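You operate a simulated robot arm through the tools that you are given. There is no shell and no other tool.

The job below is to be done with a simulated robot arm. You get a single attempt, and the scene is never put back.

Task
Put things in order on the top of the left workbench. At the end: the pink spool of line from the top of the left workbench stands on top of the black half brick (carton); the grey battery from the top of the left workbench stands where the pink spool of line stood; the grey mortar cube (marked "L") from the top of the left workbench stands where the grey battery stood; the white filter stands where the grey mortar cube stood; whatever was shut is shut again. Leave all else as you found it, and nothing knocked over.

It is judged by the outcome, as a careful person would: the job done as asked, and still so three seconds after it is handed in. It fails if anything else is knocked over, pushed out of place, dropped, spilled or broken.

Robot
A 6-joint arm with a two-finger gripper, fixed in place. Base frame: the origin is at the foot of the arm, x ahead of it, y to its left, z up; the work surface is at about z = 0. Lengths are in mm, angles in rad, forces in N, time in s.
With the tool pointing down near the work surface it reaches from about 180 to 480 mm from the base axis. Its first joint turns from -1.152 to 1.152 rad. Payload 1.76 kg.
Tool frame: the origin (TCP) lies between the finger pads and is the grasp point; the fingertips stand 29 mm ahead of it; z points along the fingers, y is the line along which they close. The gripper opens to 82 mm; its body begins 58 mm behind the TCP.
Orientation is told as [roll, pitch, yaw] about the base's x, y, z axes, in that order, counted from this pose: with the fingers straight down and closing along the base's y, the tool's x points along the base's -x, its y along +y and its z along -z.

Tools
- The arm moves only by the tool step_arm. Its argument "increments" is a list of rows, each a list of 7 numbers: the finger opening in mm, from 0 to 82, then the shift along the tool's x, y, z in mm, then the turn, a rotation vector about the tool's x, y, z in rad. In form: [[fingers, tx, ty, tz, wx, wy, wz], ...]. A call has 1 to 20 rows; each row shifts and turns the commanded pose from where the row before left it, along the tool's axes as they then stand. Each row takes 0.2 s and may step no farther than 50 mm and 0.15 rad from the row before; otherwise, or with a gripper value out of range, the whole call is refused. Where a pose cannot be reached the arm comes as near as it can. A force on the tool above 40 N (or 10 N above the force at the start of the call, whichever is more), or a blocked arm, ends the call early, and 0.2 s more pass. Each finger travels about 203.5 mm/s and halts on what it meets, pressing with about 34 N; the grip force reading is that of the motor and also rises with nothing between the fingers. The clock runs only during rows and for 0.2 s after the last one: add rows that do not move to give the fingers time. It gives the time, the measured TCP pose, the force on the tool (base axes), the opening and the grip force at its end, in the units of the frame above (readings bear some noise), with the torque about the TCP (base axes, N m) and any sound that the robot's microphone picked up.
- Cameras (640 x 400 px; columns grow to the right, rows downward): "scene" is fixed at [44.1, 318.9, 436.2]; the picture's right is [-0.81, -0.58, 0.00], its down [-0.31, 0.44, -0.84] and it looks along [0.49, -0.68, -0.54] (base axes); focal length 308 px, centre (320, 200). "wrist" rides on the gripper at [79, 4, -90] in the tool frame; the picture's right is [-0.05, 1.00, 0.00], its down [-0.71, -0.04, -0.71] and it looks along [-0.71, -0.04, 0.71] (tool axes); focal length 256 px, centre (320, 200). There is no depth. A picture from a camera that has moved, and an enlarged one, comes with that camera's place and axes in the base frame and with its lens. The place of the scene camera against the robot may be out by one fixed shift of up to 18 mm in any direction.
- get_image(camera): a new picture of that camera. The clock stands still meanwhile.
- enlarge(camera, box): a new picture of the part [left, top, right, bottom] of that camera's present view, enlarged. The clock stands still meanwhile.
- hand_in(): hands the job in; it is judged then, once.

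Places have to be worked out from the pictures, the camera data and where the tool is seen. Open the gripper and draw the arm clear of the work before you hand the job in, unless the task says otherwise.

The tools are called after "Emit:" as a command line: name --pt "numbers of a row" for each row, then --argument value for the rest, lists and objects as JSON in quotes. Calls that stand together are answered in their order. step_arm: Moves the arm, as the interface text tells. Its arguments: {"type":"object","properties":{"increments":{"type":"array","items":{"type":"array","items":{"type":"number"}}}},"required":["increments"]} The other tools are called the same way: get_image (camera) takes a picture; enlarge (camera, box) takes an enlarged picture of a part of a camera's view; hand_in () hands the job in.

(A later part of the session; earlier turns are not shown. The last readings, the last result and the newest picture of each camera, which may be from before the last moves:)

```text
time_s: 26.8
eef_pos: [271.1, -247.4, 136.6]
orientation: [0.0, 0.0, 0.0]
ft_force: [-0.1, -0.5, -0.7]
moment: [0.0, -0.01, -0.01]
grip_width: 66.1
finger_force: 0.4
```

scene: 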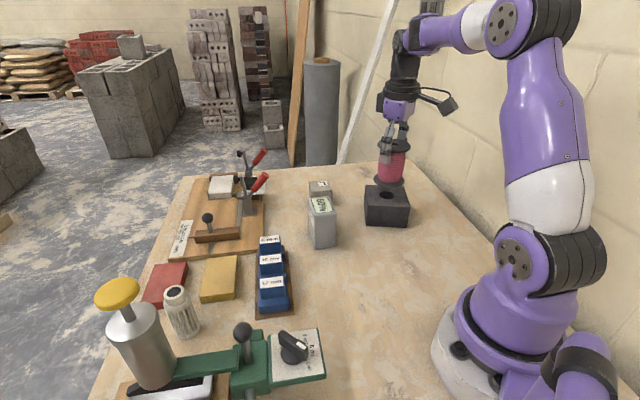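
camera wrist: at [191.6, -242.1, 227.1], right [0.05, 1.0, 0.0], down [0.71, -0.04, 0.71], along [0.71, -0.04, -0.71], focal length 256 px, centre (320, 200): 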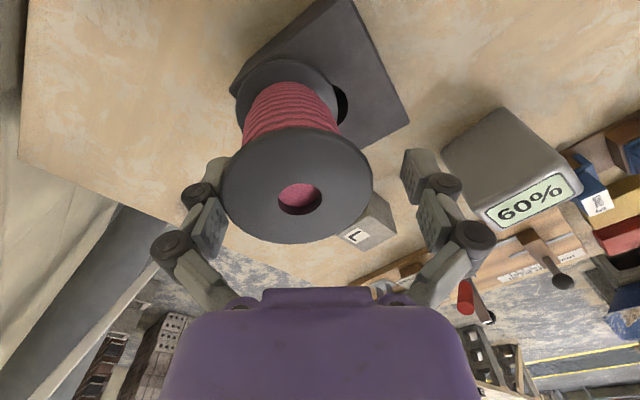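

Emit:
step_arm --pt "66 0 0 1 0 0 0" --pt "66 0 0 1 0 0 0" --pt "66 0 0 0 0 0 0"

Emit:
enlarge --camera "wrist" --box '[180, 30, 460, 260]'

```text
time_s: 27.6
eef_pos: [271.3, -247.8, 135.8]
orientation: [0.0, 0.0, 0.0]
ft_force: [0.1, -1.2, 1.0]
moment: [0.0, -0.02, -0.01]
grip_width: 67.0
finger_force: 0.8
```

```text
1.74 times, centred on (320, 145) of wrist
camera zoom: at [191.2, -242.6, 225.5], right [0.05, 1.0, 0.0], down [0.71, -0.04, 0.71], along [0.71, -0.04, -0.71], focal length 445 px, centre (320, 296)
```

zoom: 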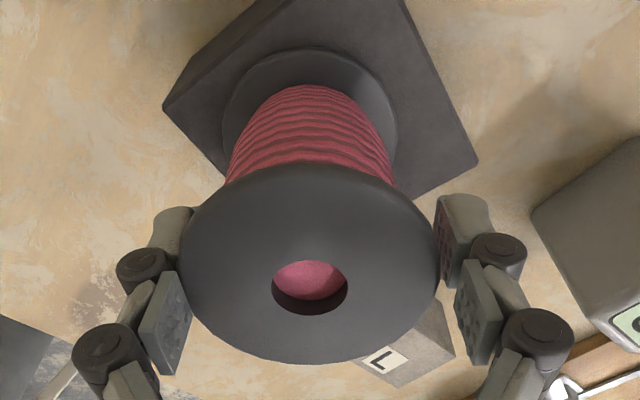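

Lowering pushed the fingers apart to 67 mm, i.e. the rim slid out of the gap onto the flat mid pads. Now I open slowly and check that the spool stays.

Emit:
step_arm --pt "66 0 0 1 0 0 0" --pt "66 0 0 0 0 0 0" --pt "68 0 0 0 0 0 0" --pt "70 0 0 0 0 0 0" --pt "73 0 0 0 0 0 0" --pt "73 0 0 0 0 0 0"

Emit:
enlarge --camera "wrist" --box '[180, 30, 460, 260]'

Emit:
enlarge --camera "scene" --box '[360, 145, 420, 225]'

```text
time_s: 29.0
eef_pos: [272.7, -246.8, 133.9]
orientation: [-0.001, 0.0, 0.001]
ft_force: [0.0, 0.5, -0.5]
moment: [0.01, 0.02, 0.01]
grip_width: 72.1
finger_force: 0.1
```

```text
1.74 times, centred on (320, 145) of wrist
camera zoom: at [191.5, -242.6, 224.4], right [0.05, 1.0, 0.0], down [0.71, -0.04, 0.71], along [0.71, -0.04, -0.71], focal length 445 px, centre (320, 296)
```

zoom: 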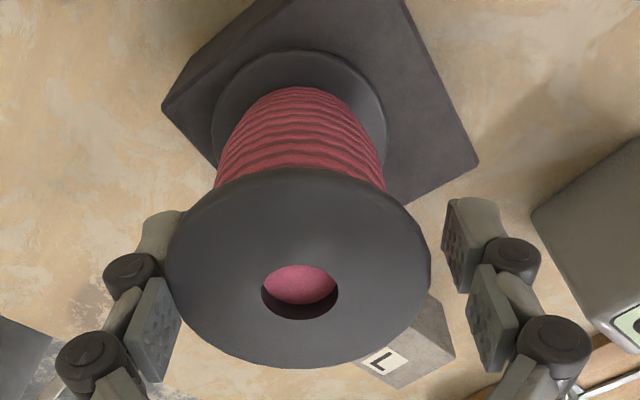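

```text
5.00 times, centred on (390, 185) of scene
camera zoom: at [44.1, 318.8, 436.2], right [-0.81, -0.58, 0.0], down [-0.31, 0.44, -0.84], along [0.49, -0.68, -0.54], focal length 1541 px, centre (-30, 275)
```

zoom: 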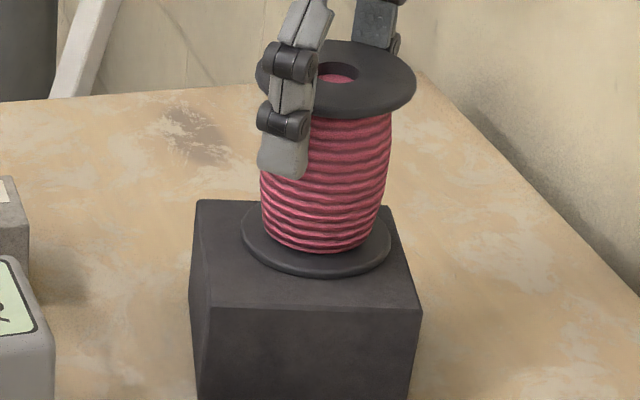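

Now I understand it: the fingers swing on an arc and rise several mm as they open, so the rim gets hooked and lifted by the left finger. I'll lower the tool further while it is slightly open, so the rim rides on the flat of the mid pads and the spool sits flat.

Emit:
step_arm --pt "73 0 0 1 0 0 0" --pt "73 0 0 1 0 0 0" --pt "73 0 0 1 0 0 0" --pt "73 0 0 1 0 0 0" --pt "73 0 0 0 0 0 0"

Emit:
enlarge --camera "wrist" --box '[180, 30, 460, 260]'

Emit:
enlarge --camera "scene" --box '[360, 145, 420, 225]'

```text
time_s: 30.2
eef_pos: [271.9, -246.7, 130.3]
orientation: [0.001, 0.001, 0.0]
ft_force: [2.0, -0.5, 4.0]
moment: [-0.18, 0.01, 0.06]
grip_width: 76.5
finger_force: 2.5
```

```text
1.74 times, centred on (320, 145) of wrist
camera zoom: at [191.5, -242.5, 220.2], right [0.05, 1.0, 0.0], down [0.71, -0.04, 0.71], along [0.71, -0.04, -0.71], focal length 445 px, centre (320, 296)
```

zoom: 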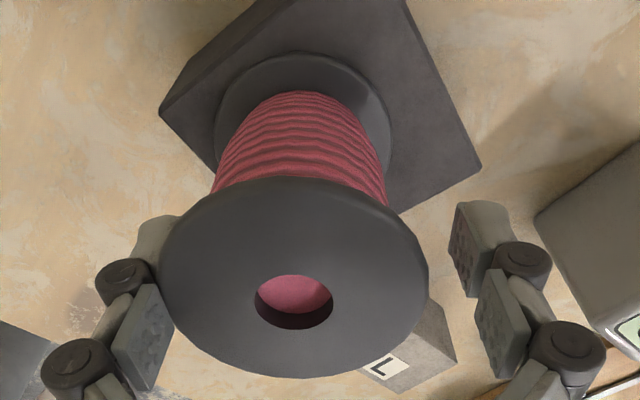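

```text
5.00 times, centred on (390, 185) of scene
camera zoom: at [44.1, 318.9, 436.2], right [-0.81, -0.58, 0.0], down [-0.31, 0.44, -0.84], along [0.49, -0.68, -0.54], focal length 1541 px, centre (-30, 275)
```

zoom: 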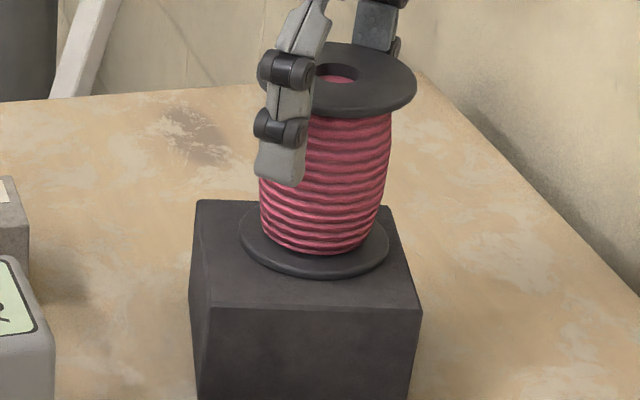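

The rim is wedged in the left finger's gap, and lowering just pushes the fingers apart (76.5 mm). With this light downward press the brick's friction should hold the spool, so I'll shift the gripper 2 mm toward -y to pull the left finger off.

Emit:
step_arm --pt "77 0 -1 0 0 0 0" --pt "77 0 -1 0 0 0 0" --pt "77 0 0 0 0 0 0"

Emit:
enlarge --camera "wrist" --box '[180, 30, 460, 260]'

Emit:
enlarge --camera "scene" --box '[360, 145, 420, 225]'

```text
time_s: 31.0
eef_pos: [271.9, -249.0, 129.9]
orientation: [-0.001, -0.001, 0.0]
ft_force: [0.7, -0.5, 0.8]
moment: [-0.1, -0.02, 0.03]
grip_width: 77.4
finger_force: 0.4
```

```text
1.74 times, centred on (320, 145) of wrist
camera zoom: at [191.4, -244.4, 219.9], right [0.05, 1.0, 0.0], down [0.71, -0.04, 0.71], along [0.71, -0.04, -0.71], focal length 445 px, centre (320, 296)
```

zoom: 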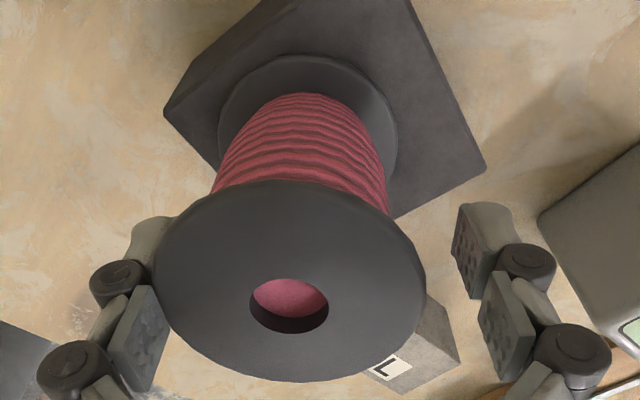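

```text
5.00 times, centred on (390, 185) of scene
camera zoom: at [44.1, 318.9, 436.2], right [-0.81, -0.58, 0.0], down [-0.31, 0.44, -0.84], along [0.49, -0.68, -0.54], focal length 1541 px, centre (-30, 275)
```

zoom: 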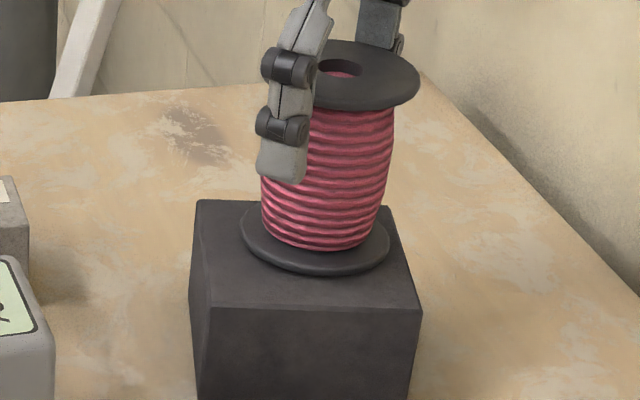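

The rim is still hooked because the fingers rise as they open (roughly 0.45 mm per mm of opening). I'll regrip while raising to compensate, then release with a matching downward motion of the tool.

Emit:
step_arm --pt "76 0 0 -0.6 0 0 0" --pt "74 0 0 -0.9 0 0 0" --pt "72 0 0 -0.9 0 0 0" --pt "70 0 0 -0.9 0 0 0" --pt "68 0 0 -0.9 0 0 0" --pt "66 0 0 -0.9 0 0 0" --pt "64 0 0 -0.9 0 0 0" --pt "62 0 0 -0.9 0 0 0" --pt "58 0 0 0 0 0 0" --pt "50 0 0 0 0 0 0" --pt "50 0 0 0 0 0 0"

Emit:
enlarge --camera "wrist" --box '[180, 30, 460, 260]'

Emit:
enlarge --camera "scene" --box '[360, 145, 420, 225]'

```text
time_s: 33.4
eef_pos: [270.6, -248.0, 137.0]
orientation: [-0.002, 0.002, 0.001]
ft_force: [-0.3, -0.6, 0.0]
moment: [0.0, -0.01, 0.03]
grip_width: 62.3
finger_force: 34.4
```

```text
1.74 times, centred on (320, 145) of wrist
camera zoom: at [191.1, -244.3, 227.1], right [0.05, 1.0, 0.0], down [0.71, -0.04, 0.71], along [0.71, -0.04, -0.71], focal length 445 px, centre (320, 296)
```

zoom: 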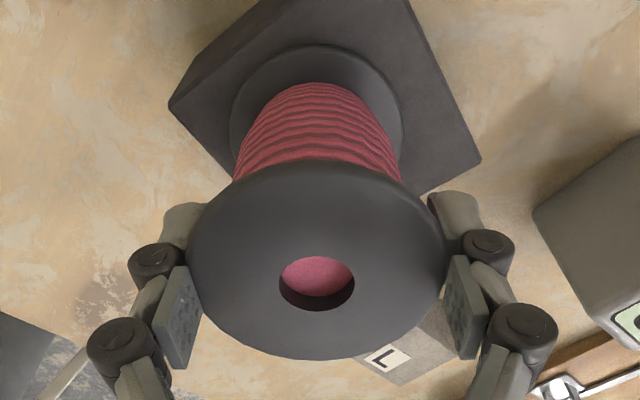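

```text
5.00 times, centred on (390, 185) of scene
camera zoom: at [44.1, 318.8, 436.2], right [-0.81, -0.58, 0.0], down [-0.31, 0.44, -0.84], along [0.49, -0.68, -0.54], focal length 1541 px, centre (-30, 275)
```

zoom: 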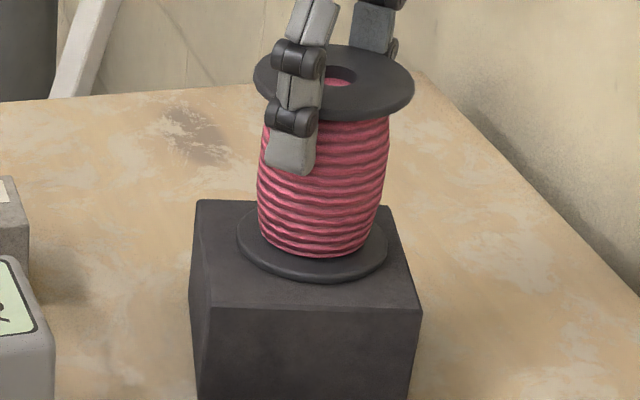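

Regripped with no residual load. I'll lift 4 mm, shift 5 mm toward +y to centre it on the brick, and lower again.

Emit:
step_arm --pt "50 0 0 -2 0 0 0" --pt "50 0 0 -2 0 0 0" --pt "50 0 2.5 0 0 0 0" --pt "50 0 2.5 0 0 0 0" --pt "50 0 0 1.5 0 0 0" --pt "50 0 0 1.5 0 0 0" --pt "50 0 0 0.5 0 0 0" --pt "50 0 0 0 0 0 0"

```text
time_s: 35.2
eef_pos: [271.4, -242.6, 137.2]
orientation: [0.001, 0.002, 0.0]
ft_force: [-0.3, -0.8, -1.3]
moment: [-0.01, 0.01, 0.01]
grip_width: 62.4
finger_force: 33.8
```

Emit:
step_arm --pt "50 0 0 0.5 0 0 0" --pt "50 0 0 0 0 0 0"

```text
time_s: 35.8
eef_pos: [271.5, -242.8, 137.1]
orientation: [0.0, -0.002, 0.0]
ft_force: [-1.2, -1.1, 2.3]
moment: [0.08, 0.09, 0.01]
grip_width: 62.1
finger_force: 34.1
```

Contact at 2.3 N. Now opening in small increments while lowering the tool in step, to cancel the fingers' rise.

Emit:
step_arm --pt "61.5 0 0 0 0 0 0" --pt "62.3 0 0 0.1 0 0 0" --pt "62.8 0 0 0.23 0 0 0" --pt "63.3 0 0 0.23 0 0 0" --pt "63.8 0 0 0.23 0 0 0" --pt "64.3 0 0 0.23 0 0 0" --pt "64.8 0 0 0.23 0 0 0" --pt "65.3 0 0 0.23 0 0 0" --pt "65.8 0 0 0.23 0 0 0" --pt "66.3 0 0 0.23 0 0 0" --pt "66.8 0 0 0.23 0 0 0" --pt "67.3 0 0 0.23 0 0 0" --pt "67.8 0 0 0.23 0 0 0" --pt "68.3 0 0 0.23 0 0 0" --pt "68.8 0 0 0.23 0 0 0" --pt "69.3 0 0 0.23 0 0 0" --pt "69.8 0 0 0.23 0 0 0" --pt "69.8 0 0 0 0 0 0"

Emit:
enlarge --camera "wrist" --box '[180, 30, 460, 260]'

Emit:
enlarge --camera "scene" --box '[360, 145, 420, 225]'

```text
time_s: 39.6
eef_pos: [270.0, -244.7, 133.4]
orientation: [-0.001, 0.0, -0.001]
ft_force: [-0.6, -1.1, 1.9]
moment: [-0.06, -0.01, -0.03]
grip_width: 70.1
finger_force: 0.3
```

```text
1.74 times, centred on (320, 145) of wrist
camera zoom: at [191.2, -239.0, 223.4], right [0.05, 1.0, 0.0], down [0.71, -0.04, 0.71], along [0.71, -0.04, -0.71], focal length 445 px, centre (320, 296)
```

zoom: 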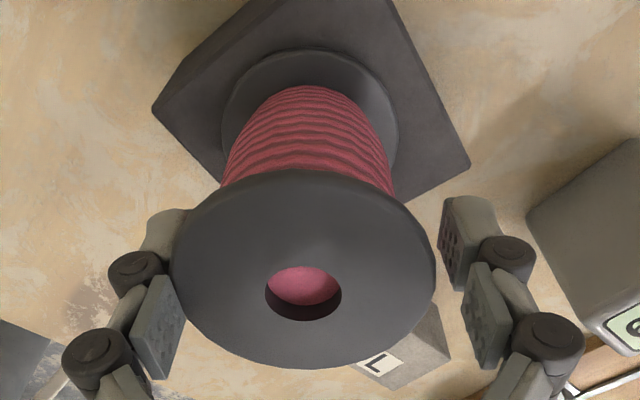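

```text
5.00 times, centred on (390, 185) of scene
camera zoom: at [44.1, 318.9, 436.2], right [-0.81, -0.58, 0.0], down [-0.31, 0.44, -0.84], along [0.49, -0.68, -0.54], focal length 1541 px, centre (-30, 275)
```

zoom: 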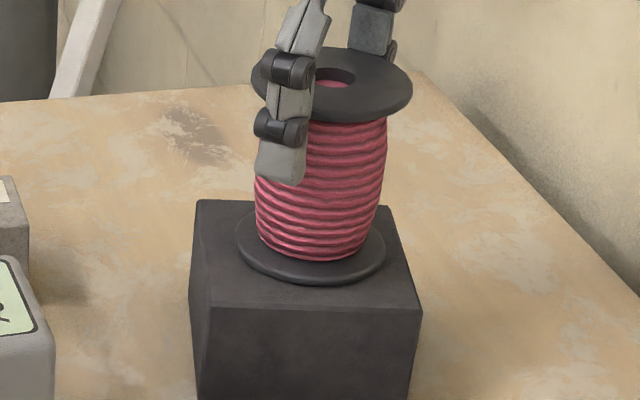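

The spool is flat and upright but still moved with the left finger (about 4 mm). Let me look closely at the left contact.

Emit:
enlarge --camera "wrist" --box '[200, 130, 260, 190]'

Emit:
enlarge --camera "wrist" --box '[380, 130, 440, 190]'

Emit:
enlarge --camera "scene" --box '[385, 140, 405, 165]'

```text
6.67 times, centred on (230, 160) of wrist
camera zoom: at [191.2, -239.0, 223.4], right [0.05, 1.0, 0.0], down [0.71, -0.04, 0.71], along [0.71, -0.04, -0.71], focal length 1707 px, centre (920, 467)
```

zoom: 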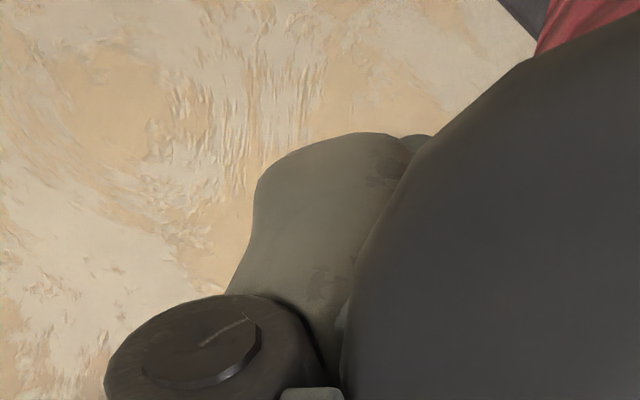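

```text
6.67 times, centred on (410, 160) of wrist
camera zoom: at [191.2, -239.0, 223.4], right [0.05, 1.0, 0.0], down [0.71, -0.04, 0.71], along [0.71, -0.04, -0.71], focal length 1707 px, centre (-280, 467)
```

zoom: 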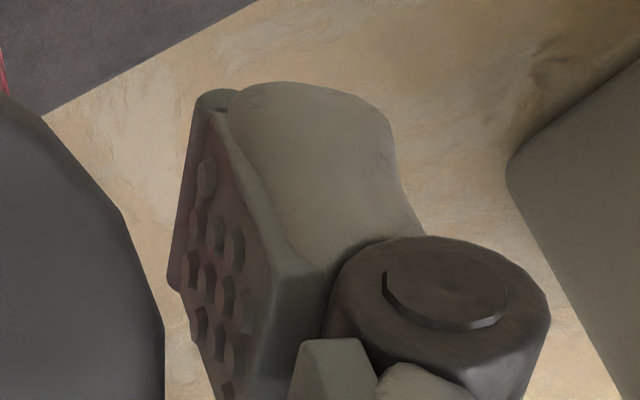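

```text
16.00 times, centred on (395, 152) of scene
camera zoom: at [44.1, 318.9, 436.2], right [-0.81, -0.58, 0.0], down [-0.31, 0.44, -0.84], along [0.49, -0.68, -0.54], focal length 4931 px, centre (-880, 960)
```

zoom: 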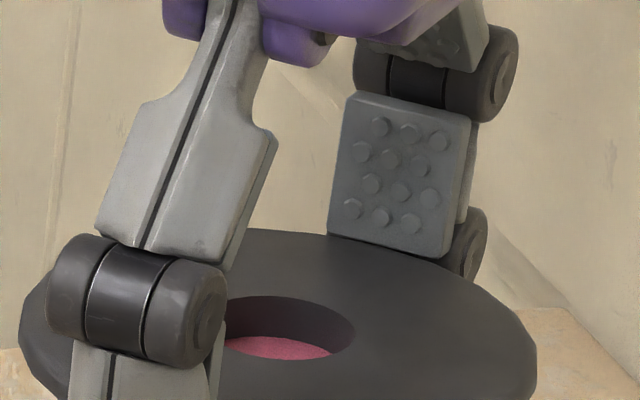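

The rim sits in the gap just under the mid pad's edge, and slow opening lets the stickier side drag the light spool. I'll regrip, then open both fingers in one fast motion so they release at the same instant.

Emit:
step_arm --pt "69 0 0 -0.5 0 0 0" --pt "68 0 0 -0.5 0 0 0" --pt "67 0 0 -0.5 0 0 0" --pt "66 0 0 -0.45 0 0 0" --pt "65 0 0 -0.45 0 0 0" --pt "64 0 0 -0.45 0 0 0" --pt "63 0 0 -0.45 0 0 0" --pt "62 0 0 -0.3 0 0 0" --pt "58 0 0 0 0 0 0" --pt "50 0 0 0 0 0 0" --pt "50 0 0 0 0 0 0"

Emit:
enlarge --camera "wrist" --box '[180, 30, 460, 260]'

```text
time_s: 42.0
eef_pos: [271.4, -242.6, 137.2]
orientation: [-0.001, 0.001, 0.0]
ft_force: [0.9, 0.4, 2.2]
moment: [0.17, -0.01, 0.0]
grip_width: 62.5
finger_force: 34.4
```

```text
1.74 times, centred on (320, 145) of wrist
camera zoom: at [191.5, -239.0, 227.2], right [0.05, 1.0, 0.0], down [0.71, -0.04, 0.71], along [0.71, -0.04, -0.71], focal length 445 px, centre (320, 296)
```

zoom: 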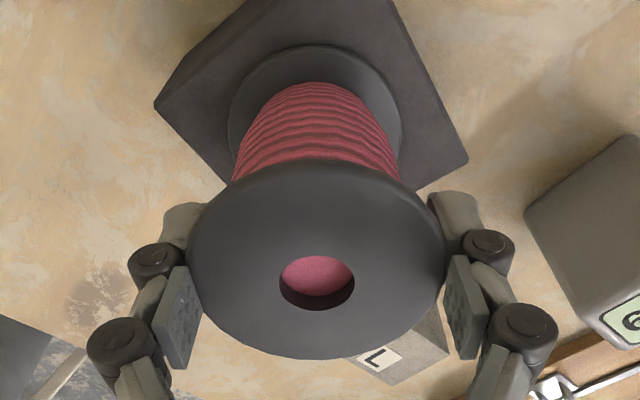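

Centred again with about 2 N contact. Now one fast symmetrical opening.

Emit:
step_arm --pt "50 0 0 0.2 0 0 0" --pt "82 0 0 0 0 0 0" --pt "82 0 0 0 0 0 0"

Emit:
enlarge --camera "wrist" --box '[180, 30, 460, 260]'

Emit:
enlarge --camera "scene" --box '[360, 145, 420, 225]'

```text
time_s: 42.8
eef_pos: [270.8, -243.7, 138.1]
orientation: [0.0, 0.001, 0.0]
ft_force: [-0.2, 1.2, -0.5]
moment: [0.05, -0.01, 0.0]
grip_width: 81.0
finger_force: 0.0
```

```text
1.74 times, centred on (320, 145) of wrist
camera zoom: at [191.7, -239.0, 227.3], right [0.05, 1.0, 0.0], down [0.71, -0.04, 0.71], along [0.71, -0.04, -0.71], focal length 445 px, centre (320, 296)
```

zoom: 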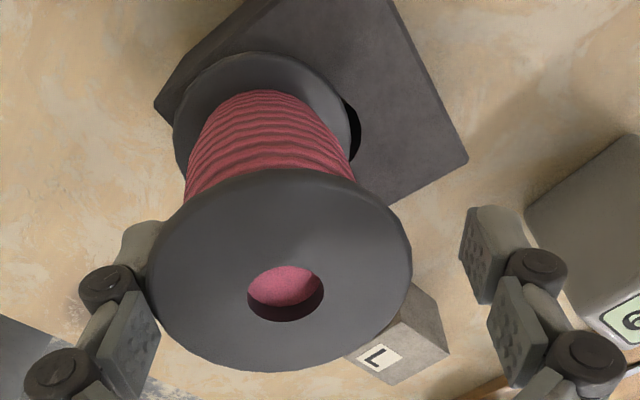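

```text
5.00 times, centred on (390, 185) of scene
camera zoom: at [44.1, 318.8, 436.2], right [-0.81, -0.58, 0.0], down [-0.31, 0.44, -0.84], along [0.49, -0.68, -0.54], focal length 1541 px, centre (-30, 275)
```

zoom: 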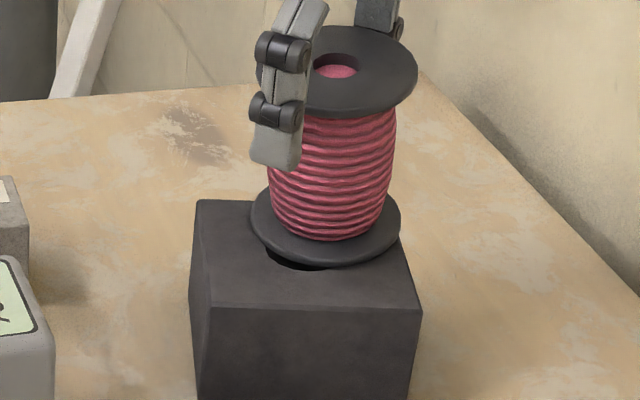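

The rim is truly clamped in the left gap, and the spool hangs from it. I'll first lower the tool with the fingers at their open stop, to set the spool flat and press lightly, then pry the finger off by rolling the tool.

Emit:
step_arm --pt "82 0 0 1 0 0 0" --pt "82 0 0 1 0 0 0" --pt "82 0 0 1 0 0 0" --pt "82 0 0 1 0 0 0" --pt "82 0 0 0 0 0 0"

Emit:
enlarge --camera "wrist" --box '[180, 30, 460, 260]'

```text
time_s: 44.0
eef_pos: [271.6, -243.4, 133.2]
orientation: [0.0, -0.001, 0.0]
ft_force: [0.7, -1.0, -0.3]
moment: [0.05, 0.01, -0.01]
grip_width: 82.0
finger_force: 0.1
```

```text
1.74 times, centred on (320, 145) of wrist
camera zoom: at [191.0, -239.2, 222.9], right [0.05, 1.0, 0.0], down [0.71, -0.04, 0.71], along [0.71, -0.04, -0.71], focal length 445 px, centre (320, 296)
```

zoom: 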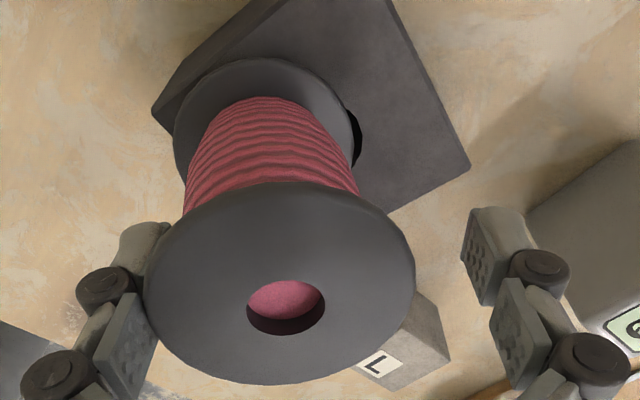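

The rim slid along the finger this time (the spool stayed put in space while the tool went down), so it's no longer clamped there but leaning against the left finger. I'll ease the gripper 3 mm toward -y and see if the spool rights itself.

Emit:
step_arm --pt "82 0 -1 0 0 0 0" --pt "82 0 -1 0 0 0 0" --pt "82 0 -1 0 0 0 0" --pt "82 0 0 0 0 0 0"

Emit:
enlarge --camera "wrist" --box '[180, 30, 460, 260]'

Emit:
enlarge --camera "scene" --box '[360, 145, 420, 225]'

```text
time_s: 45.0
eef_pos: [272.2, -246.2, 133.1]
orientation: [0.002, 0.0, -0.001]
ft_force: [0.7, -0.8, -0.1]
moment: [-0.01, 0.0, 0.0]
grip_width: 81.6
finger_force: 0.1
```

```text
1.74 times, centred on (320, 145) of wrist
camera zoom: at [191.9, -242.3, 222.9], right [0.05, 1.0, 0.0], down [0.71, -0.04, 0.71], along [0.71, -0.04, -0.71], focal length 445 px, centre (320, 296)
```

zoom: 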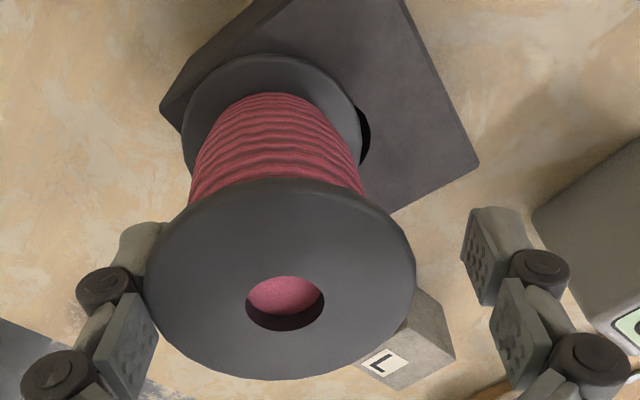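

```text
5.00 times, centred on (390, 185) of scene
camera zoom: at [44.1, 318.8, 436.2], right [-0.81, -0.58, 0.0], down [-0.31, 0.44, -0.84], along [0.49, -0.68, -0.54], focal length 1541 px, centre (-30, 275)
```

zoom: 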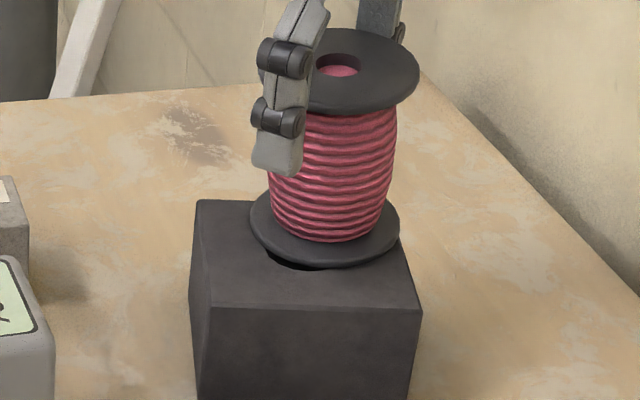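

The spool's base stays at y of about -265 while the top follows the receding finger: it's just leaning and righting itself. I'll continue moving -y gently until it stands free.

Emit:
step_arm --pt "82 0 -1 0 0 0 0" --pt "82 0 -1 0 0 0 0" --pt "82 0 -1 0 0 0 0" --pt "82 0 -1 0 0 0 0" --pt "82 0 -1 0 0 0 0" --pt "82 0 -1 0 0 0 0" --pt "82 0 0 0 0 0 0"

Emit:
enlarge --camera "wrist" --box '[180, 30, 460, 260]'

Emit:
enlarge --camera "scene" --box '[360, 145, 420, 225]'

```text
time_s: 46.6
eef_pos: [270.2, -253.1, 131.9]
orientation: [0.001, 0.0, 0.001]
ft_force: [0.5, 0.0, -1.6]
moment: [0.01, 0.0, -0.01]
grip_width: 81.1
finger_force: 0.0
```

```text
1.74 times, centred on (320, 145) of wrist
camera zoom: at [191.6, -248.6, 222.9], right [0.05, 1.0, 0.0], down [0.71, -0.04, 0.71], along [0.71, -0.04, -0.71], focal length 445 px, centre (320, 296)
```

zoom: 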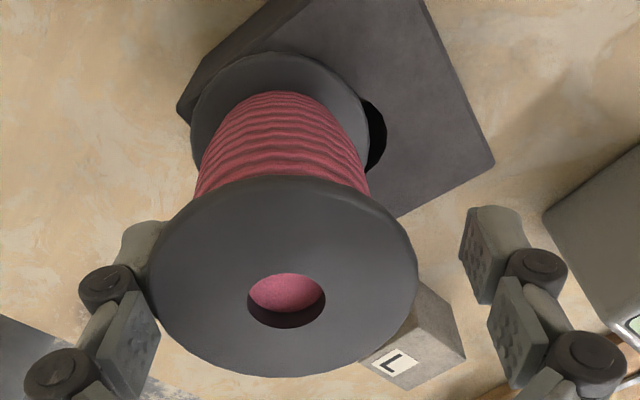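

```text
5.00 times, centred on (390, 185) of scene
camera zoom: at [44.1, 318.8, 436.2], right [-0.81, -0.58, 0.0], down [-0.31, 0.44, -0.84], along [0.49, -0.68, -0.54], focal length 1541 px, centre (-30, 275)
```

zoom: 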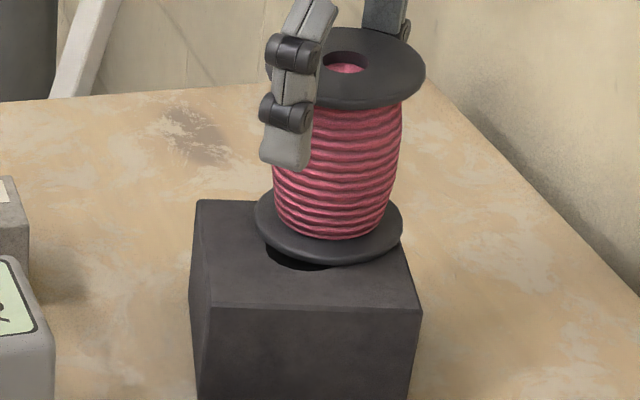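

The rim's left side is still resting on the finger's lower pad edge, so the spool is being dragged a little. I'll lower the tool in small steps so that edge drops below the rim and the spool sits flat.

Emit:
step_arm --pt "82 0 0 1 0 0 0" --pt "82 0 0 1 0 0 0" --pt "82 0 0 1 0 0 0" --pt "82 0 0 0 0 0 0"

Emit:
enlarge --camera "wrist" --box '[180, 30, 460, 260]'

```text
time_s: 47.6
eef_pos: [270.7, -252.9, 130.5]
orientation: [0.001, 0.001, 0.0]
ft_force: [-0.4, -1.8, 2.2]
moment: [-0.05, 0.0, -0.03]
grip_width: 82.4
finger_force: 0.2
```

```text
1.74 times, centred on (320, 145) of wrist
camera zoom: at [191.4, -248.7, 220.3], right [0.05, 1.0, 0.0], down [0.71, -0.04, 0.71], along [0.71, -0.04, -0.71], focal length 445 px, centre (320, 296)
```

zoom: 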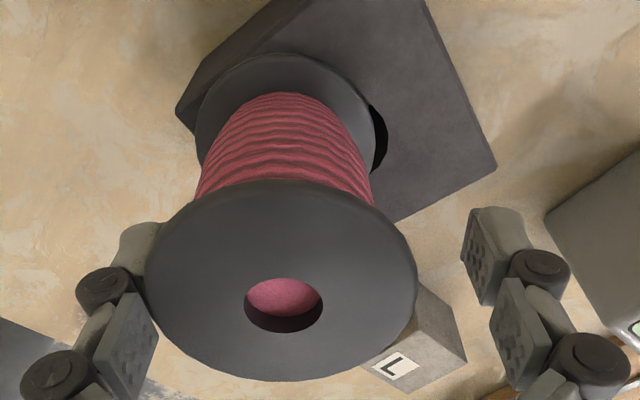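

Nearly upright now with slight downward press (2.2 N). I'll press a touch further to flatten it, then back off to neutral and move away sideways.

Emit:
step_arm --pt "82 0 0 0.8 0 0 0" --pt "82 0 0 0 0 0 0"

Emit:
enlarge --camera "wrist" --box '[180, 30, 460, 260]'

```text
time_s: 48.2
eef_pos: [271.7, -252.2, 128.3]
orientation: [0.0, -0.001, -0.001]
ft_force: [0.9, -1.7, 0.7]
moment: [-0.06, -0.03, -0.02]
grip_width: 82.0
finger_force: 0.1
```

```text
1.74 times, centred on (320, 145) of wrist
camera zoom: at [191.3, -248.3, 219.5], right [0.05, 1.0, 0.0], down [0.71, -0.04, 0.71], along [0.71, -0.04, -0.71], focal length 445 px, centre (320, 296)
```

zoom: 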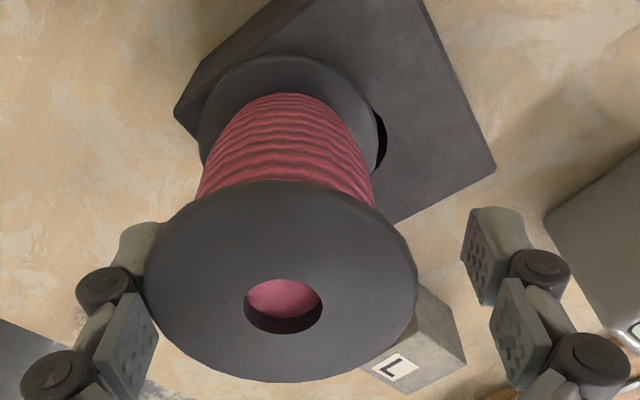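

Nearly vertical with almost no load. Moving -y by 3 mm with a slight lowering to separate the finger from the rim.

Emit:
step_arm --pt "82 0 -1 0.3 0 0 0" --pt "82 0 -1 0.3 0 0 0" --pt "82 0 -1 0.3 0 0 0" --pt "82 0 0 0 0 0 0"

Emit:
enlarge --camera "wrist" --box '[180, 30, 460, 260]'

```text
time_s: 49.2
eef_pos: [271.1, -254.3, 127.9]
orientation: [0.0, -0.001, 0.001]
ft_force: [0.2, -0.1, -1.6]
moment: [0.02, 0.02, -0.01]
grip_width: 81.1
finger_force: 0.1
```

```text
1.74 times, centred on (320, 145) of wrist
camera zoom: at [191.3, -251.3, 218.1], right [0.05, 1.0, 0.0], down [0.71, -0.04, 0.71], along [0.71, -0.04, -0.71], focal length 445 px, centre (320, 296)
```

zoom: 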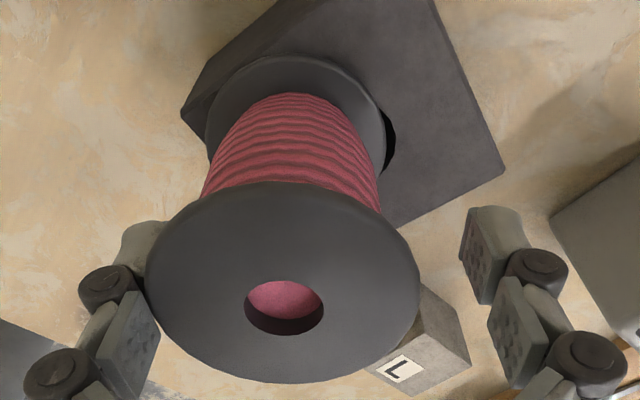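

Now upright at y of about -264.5, but the finger still seems loaded. Let me look at the far finger's contact in the scene view.

Emit:
enlarge --camera "scene" --box '[385, 135, 415, 160]'

Emit:
enlarge --camera "wrist" --box '[205, 150, 245, 190]'

Emit:
enlarge --camera "scene" --box '[365, 180, 425, 215]'

```text
16.00 times, centred on (400, 148) of scene
camera zoom: at [44.1, 318.8, 436.2], right [-0.81, -0.58, 0.0], down [-0.31, 0.44, -0.84], along [0.49, -0.68, -0.54], focal length 4931 px, centre (-960, 1040)
```

zoom: 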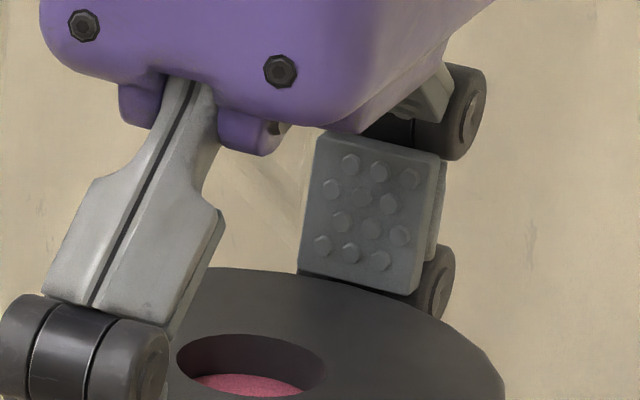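

```text
10.00 times, centred on (225, 170) of wrist
camera zoom: at [191.3, -251.3, 218.1], right [0.05, 1.0, 0.0], down [0.71, -0.04, 0.71], along [0.71, -0.04, -0.71], focal length 2560 px, centre (1270, 500)
```

zoom: 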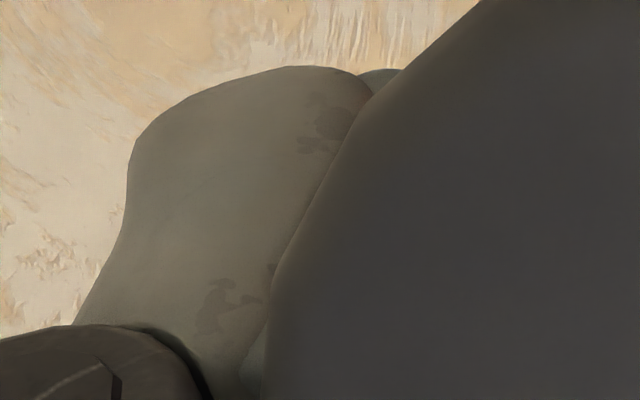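

```text
10.67 times, centred on (395, 198) of scene
camera zoom: at [44.1, 318.8, 436.2], right [-0.81, -0.58, 0.0], down [-0.31, 0.44, -0.84], along [0.49, -0.68, -0.54], focal length 3288 px, centre (-480, 227)
```

zoom: 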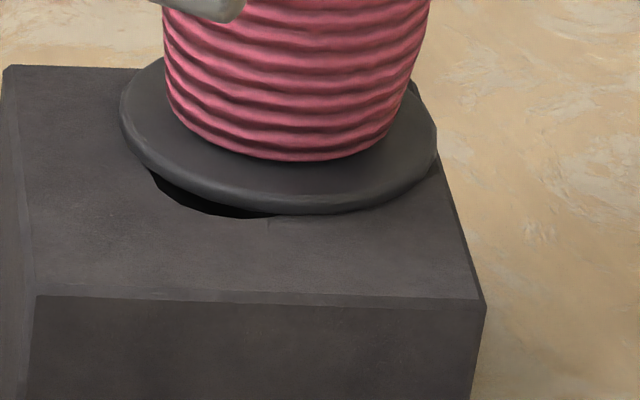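

The rim is seated under the mid pad's lower edge. I'll press lightly and roll the tool so the left fingertip swings outward (-y), levering the lower pad edge from under the rim, lowering to compensate.

Emit:
step_arm --pt "82 0 0 1 0 0 0" --pt "82 0 0 1 0 0 0" --pt "82 0 0 0 0 0 0"

Emit:
enlarge --camera "wrist" --box '[180, 30, 460, 260]'

```text
time_s: 50.0
eef_pos: [272.1, -255.4, 125.5]
orientation: [-0.002, -0.001, 0.0]
ft_force: [-1.3, -3.9, 6.9]
moment: [-0.21, 0.0, -0.06]
grip_width: 82.4
finger_force: 0.1
```

```text
1.74 times, centred on (320, 145) of wrist
camera zoom: at [191.7, -251.2, 216.3], right [0.05, 1.0, 0.0], down [0.71, -0.04, 0.71], along [0.71, -0.04, -0.71], focal length 445 px, centre (320, 296)
```

zoom: 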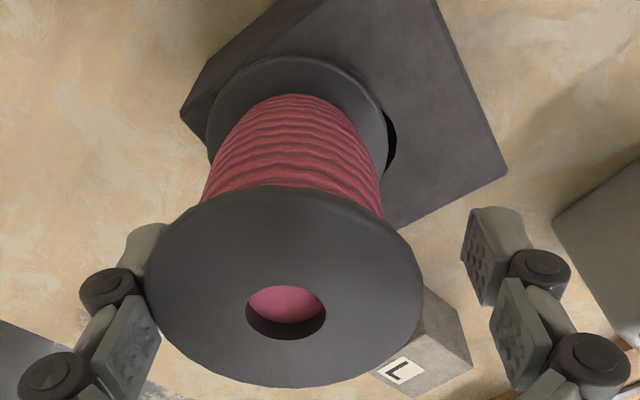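

Pressing gives Fz 6.9 N and pushes the spool toward +y (Fy -3.9 N), a camming-out direction. I'll now add the outward roll with compensation.

Emit:
step_arm --pt "82 0 -0.45 1.15 0.03 0 0" --pt "82 0 -0.45 1.15 0.03 0 0" --pt "82 0 0 0 0 0 0"

Emit:
enlarge --camera "wrist" --box '[180, 30, 460, 260]'

```text
time_s: 50.8
eef_pos: [272.4, -257.5, 124.4]
orientation: [-0.061, 0.0, 0.0]
ft_force: [1.0, 0.8, 2.1]
moment: [-0.08, 0.04, -0.05]
grip_width: 82.0
finger_force: 0.0
```

```text
1.74 times, centred on (320, 145) of wrist
camera zoom: at [191.8, -247.0, 214.2], right [0.05, 1.0, -0.06], down [0.71, 0.01, 0.71], along [0.71, -0.08, -0.7], focal length 445 px, centre (320, 296)
```

zoom: 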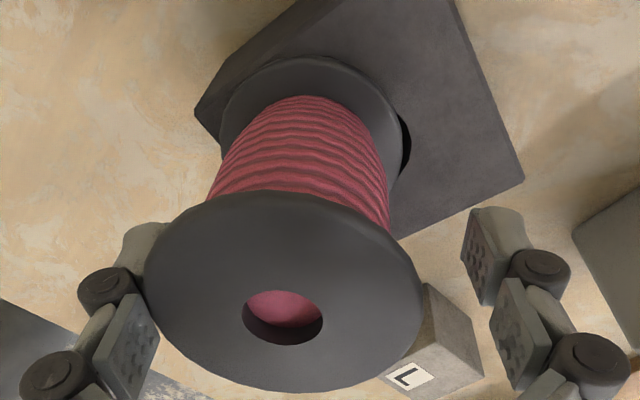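

The roll is working with the spool still flat on the brick. Continuing the roll with slightly more press.

Emit:
step_arm --pt "82 0 -0.45 1.4 0.03 0 0" --pt "82 0 -0.45 1.4 0.03 0 0" --pt "82 0 -0.45 1.3 0.03 0 0" --pt "82 0 0 0 0 0 0"

Emit:
enlarge --camera "wrist" --box '[180, 30, 460, 260]'

Emit:
enlarge --camera "scene" --box '[360, 125, 430, 215]'

```text
time_s: 51.8
eef_pos: [271.2, -257.6, 120.9]
orientation: [-0.15, 0.0, 0.001]
ft_force: [-0.3, 0.2, 0.7]
moment: [-0.08, 0.01, -0.01]
grip_width: 82.2
finger_force: 0.0
```

```text
1.74 times, centred on (320, 145) of wrist
camera zoom: at [192.4, -241.0, 209.2], right [0.05, 0.99, -0.15], down [0.71, 0.07, 0.7], along [0.71, -0.14, -0.69], focal length 445 px, centre (320, 296)
```

zoom: 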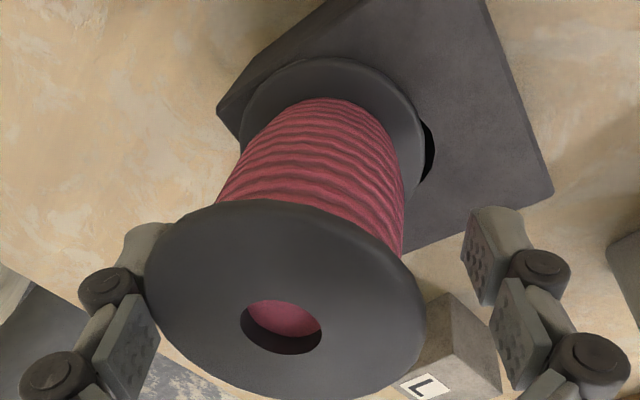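

```text
4.44 times, centred on (395, 170) of scene
camera zoom: at [44.1, 318.9, 436.2], right [-0.81, -0.58, 0.0], down [-0.31, 0.44, -0.84], along [0.49, -0.68, -0.54], focal length 1370 px, centre (-13, 333)
```

zoom: 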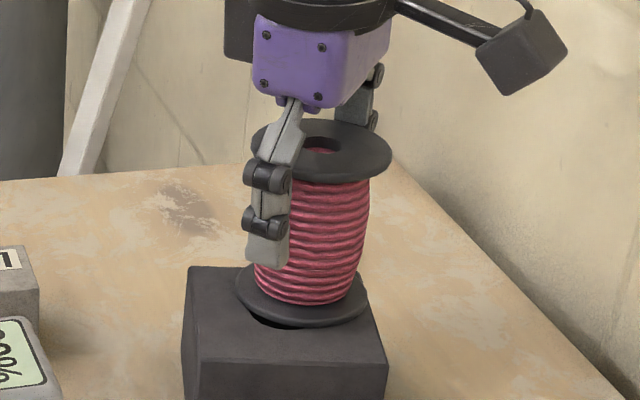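

The finger has rotated relative to the spool, which stays upright, so the clamp is loosened. Now a base -y translation of 4 mm to pull the finger clear.

Emit:
step_arm --pt "82 0 -0.99 0.15 0 0 0" --pt "82 0 -0.99 0.15 0 0 0" --pt "82 0 -0.99 0.15 0 0 0" --pt "82 0 -0.99 0.15 0 0 0" --pt "82 0 0 0 0 0 0"

Emit:
enlarge --camera "wrist" --box '[180, 30, 460, 260]'

Emit:
enlarge --camera "scene" --box '[360, 125, 430, 215]'

```text
time_s: 53.0
eef_pos: [271.9, -261.7, 121.1]
orientation: [-0.151, -0.001, 0.0]
ft_force: [0.0, 0.8, 1.7]
moment: [-0.05, -0.04, -0.03]
grip_width: 82.0
finger_force: 0.1
```

```text
1.74 times, centred on (320, 145) of wrist
camera zoom: at [191.9, -244.3, 209.2], right [0.05, 0.99, -0.15], down [0.71, 0.07, 0.7], along [0.71, -0.14, -0.69], focal length 445 px, centre (320, 296)
```

zoom: 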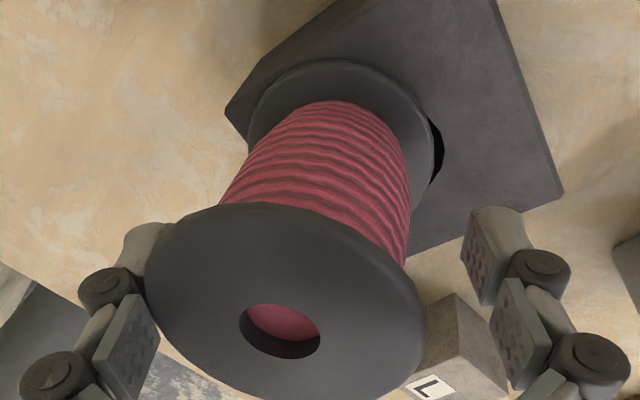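

```text
4.44 times, centred on (395, 170) of scene
camera zoom: at [44.1, 318.9, 436.2], right [-0.81, -0.58, 0.0], down [-0.31, 0.44, -0.84], along [0.49, -0.68, -0.54], focal length 1370 px, centre (-13, 333)
```

zoom: 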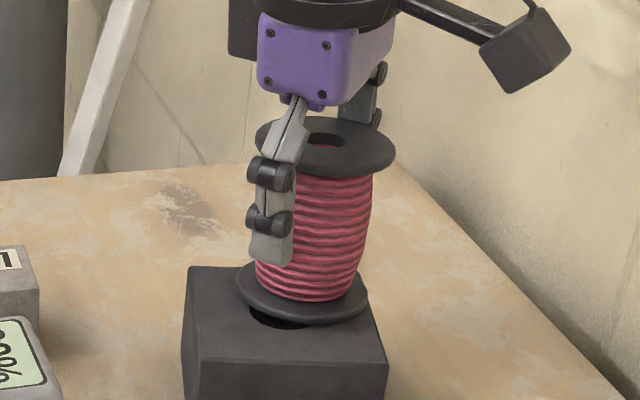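

The rim's edges still hold like a hinge; the roll direction should be reversed so the pad edge cams the rim out when pressed. I'll roll back and slightly past vertical the other way, compensating so the contact point stays in place.

Emit:
step_arm --pt "82 0 0.8 -1.2 -0.031 0 0" --pt "82 0 0.8 -1.2 -0.031 0 0" --pt "82 0 0.8 -1.2 -0.031 0 0" --pt "82 0 0.8 -1.2 -0.031 0 0" --pt "82 0 0 0 0 0 0"

Emit:
enlarge --camera "wrist" --box '[180, 30, 460, 260]'

```text
time_s: 54.2
eef_pos: [272.0, -258.0, 125.6]
orientation: [-0.028, 0.002, 0.001]
ft_force: [0.1, 0.0, 0.0]
moment: [-0.11, 0.0, 0.04]
grip_width: 82.4
finger_force: 0.0
```

```text
1.74 times, centred on (320, 145) of wrist
camera zoom: at [191.8, -251.5, 215.4], right [0.05, 1.0, -0.03], down [0.71, -0.02, 0.71], along [0.71, -0.06, -0.71], focal length 445 px, centre (320, 296)
```

zoom: 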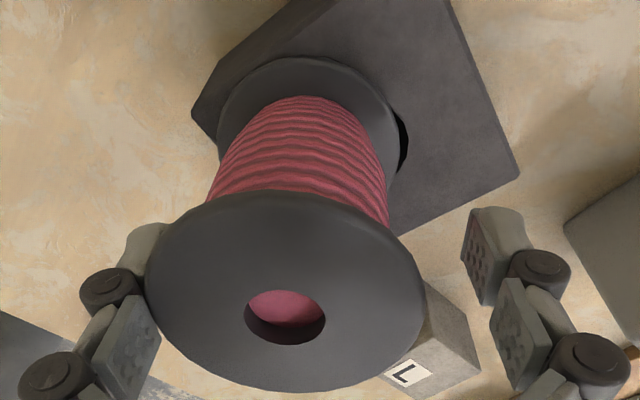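

Force is near zero and the spool stands upright. Continuing the roll to about +0.1 rad.

Emit:
step_arm --pt "82 0 0.6 -1.2 -0.032 0 0" --pt "82 0 0.6 -1.2 -0.032 0 0" --pt "82 0 0.6 -1.2 -0.032 0 0" --pt "82 0 0.6 -1.2 -0.032 0 0" --pt "82 0 0 0 0 0 0"

Emit:
enlarge --camera "wrist" --box '[180, 30, 460, 260]'

Emit:
enlarge --camera "scene" --box '[360, 125, 430, 215]'

```text
time_s: 55.4
eef_pos: [271.3, -256.8, 129.6]
orientation: [0.103, 0.001, 0.0]
ft_force: [1.2, 0.1, 1.7]
moment: [-0.07, -0.08, 0.04]
grip_width: 82.4
finger_force: 0.1
```

```text
1.74 times, centred on (320, 145) of wrist
camera zoom: at [191.1, -261.1, 220.2], right [0.05, 0.99, 0.1], down [0.71, -0.11, 0.7], along [0.71, 0.03, -0.71], focal length 445 px, centre (320, 296)
```

zoom: 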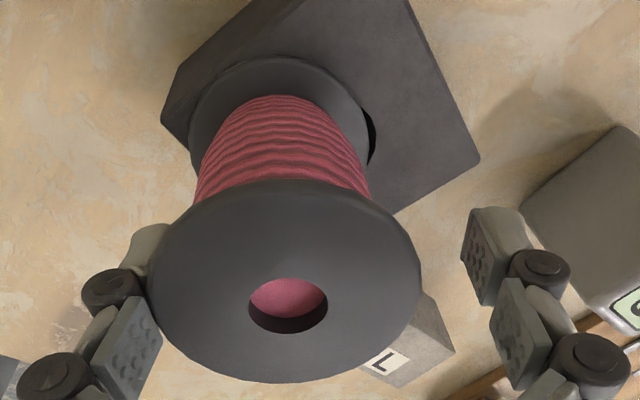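

```text
4.44 times, centred on (395, 170) of scene
camera zoom: at [44.1, 318.9, 436.2], right [-0.81, -0.58, 0.0], down [-0.31, 0.44, -0.84], along [0.49, -0.68, -0.54], focal length 1370 px, centre (-13, 333)
```

zoom: 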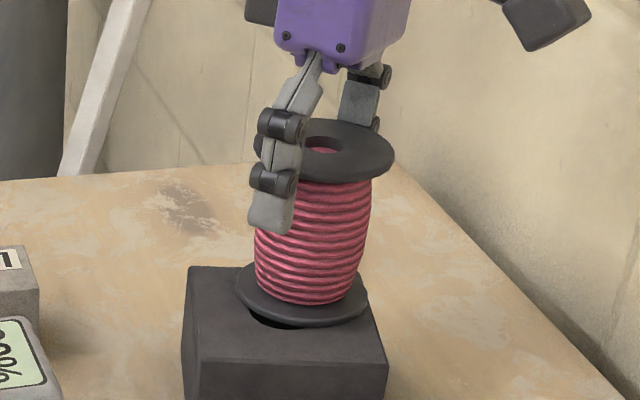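

Roll is +0.10 and the spool stands. Now press down about 1.5 mm to load the cam edge.

Emit:
step_arm --pt "82 0 0 0.7 0 0 0" --pt "82 0 0 0.7 0 0 0" --pt "82 0 0 0 0 0 0"

```text
time_s: 56.2
eef_pos: [270.7, -255.5, 128.1]
orientation: [0.101, 0.0, -0.001]
ft_force: [2.3, -2.5, 5.0]
moment: [-0.23, 0.0, 0.09]
grip_width: 82.7
finger_force: 0.0
```

Fz 5 N, Fy -2.5 N: the cam is pushing the spool toward +y. Now moving diagonally down and -y so the rim slides out under the pad edge.

Emit:
step_arm --pt "82 0 -0.6 0.7 0 0 0" --pt "82 0 -0.6 0.7 0 0 0" --pt "82 0 -0.6 0.5 0 0 0" --pt "82 0 0 0 0 0 0"

Emit:
enlarge --camera "wrist" --box '[180, 30, 460, 260]'

```text
time_s: 57.2
eef_pos: [270.6, -257.4, 125.9]
orientation: [0.101, 0.002, 0.0]
ft_force: [0.3, 0.0, -0.8]
moment: [-0.01, 0.0, 0.0]
grip_width: 81.9
finger_force: 0.0
```

```text
1.74 times, centred on (320, 145) of wrist
camera zoom: at [191.1, -262.6, 216.7], right [0.05, 0.99, 0.1], down [0.71, -0.11, 0.7], along [0.71, 0.03, -0.71], focal length 445 px, centre (320, 296)
```

zoom: 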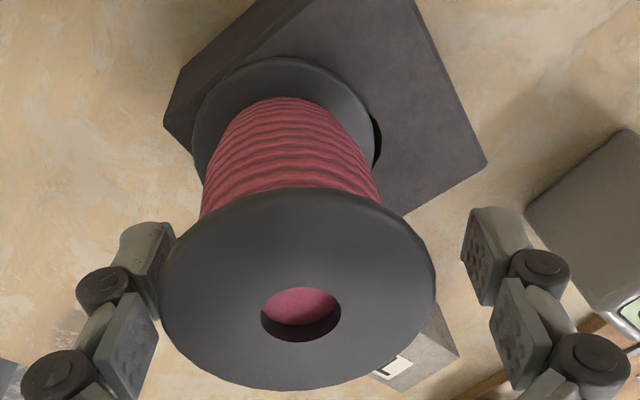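

The rim popped free: force and moment are zero and there's a visible gap at the left finger. I'll shift 5 mm toward -y to centre the open gripper around the spool, then level the tool.

Emit:
step_arm --pt "82 0 -2.5 -0.25 0 0 0" --pt "82 0 -2.5 -0.25 0 0 0" --pt "82 0 0 0 0 0 0"

Emit:
enlarge --camera "wrist" --box '[180, 30, 460, 260]'

Emit:
enlarge --camera "scene" --box '[360, 125, 430, 215]'

```text
time_s: 58.0
eef_pos: [270.2, -263.0, 126.7]
orientation: [0.101, 0.0, 0.0]
ft_force: [0.8, -0.6, -0.7]
moment: [0.02, 0.01, -0.05]
grip_width: 82.2
finger_force: 0.1
```

```text
1.74 times, centred on (320, 145) of wrist
camera zoom: at [191.0, -268.0, 216.7], right [0.05, 0.99, 0.1], down [0.71, -0.11, 0.7], along [0.71, 0.03, -0.71], focal length 445 px, centre (320, 296)
```

zoom: 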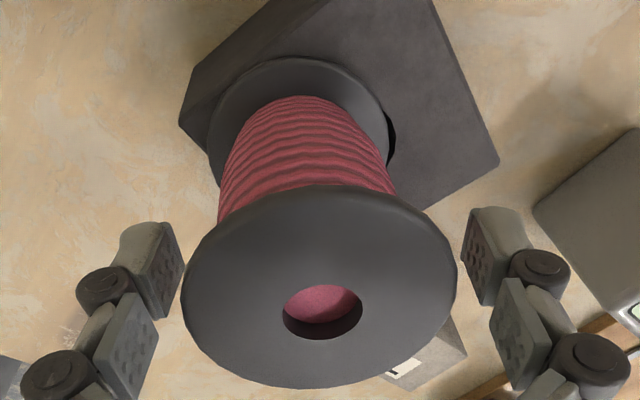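

```text
4.44 times, centred on (395, 170) of scene
camera zoom: at [44.1, 318.8, 436.2], right [-0.81, -0.58, 0.0], down [-0.31, 0.44, -0.84], along [0.49, -0.68, -0.54], focal length 1370 px, centre (-13, 333)
```

zoom: 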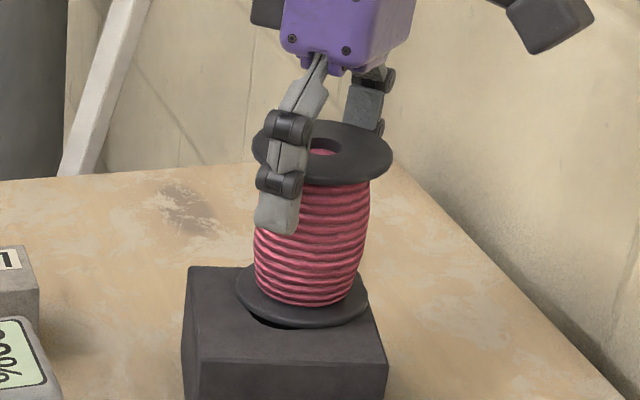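

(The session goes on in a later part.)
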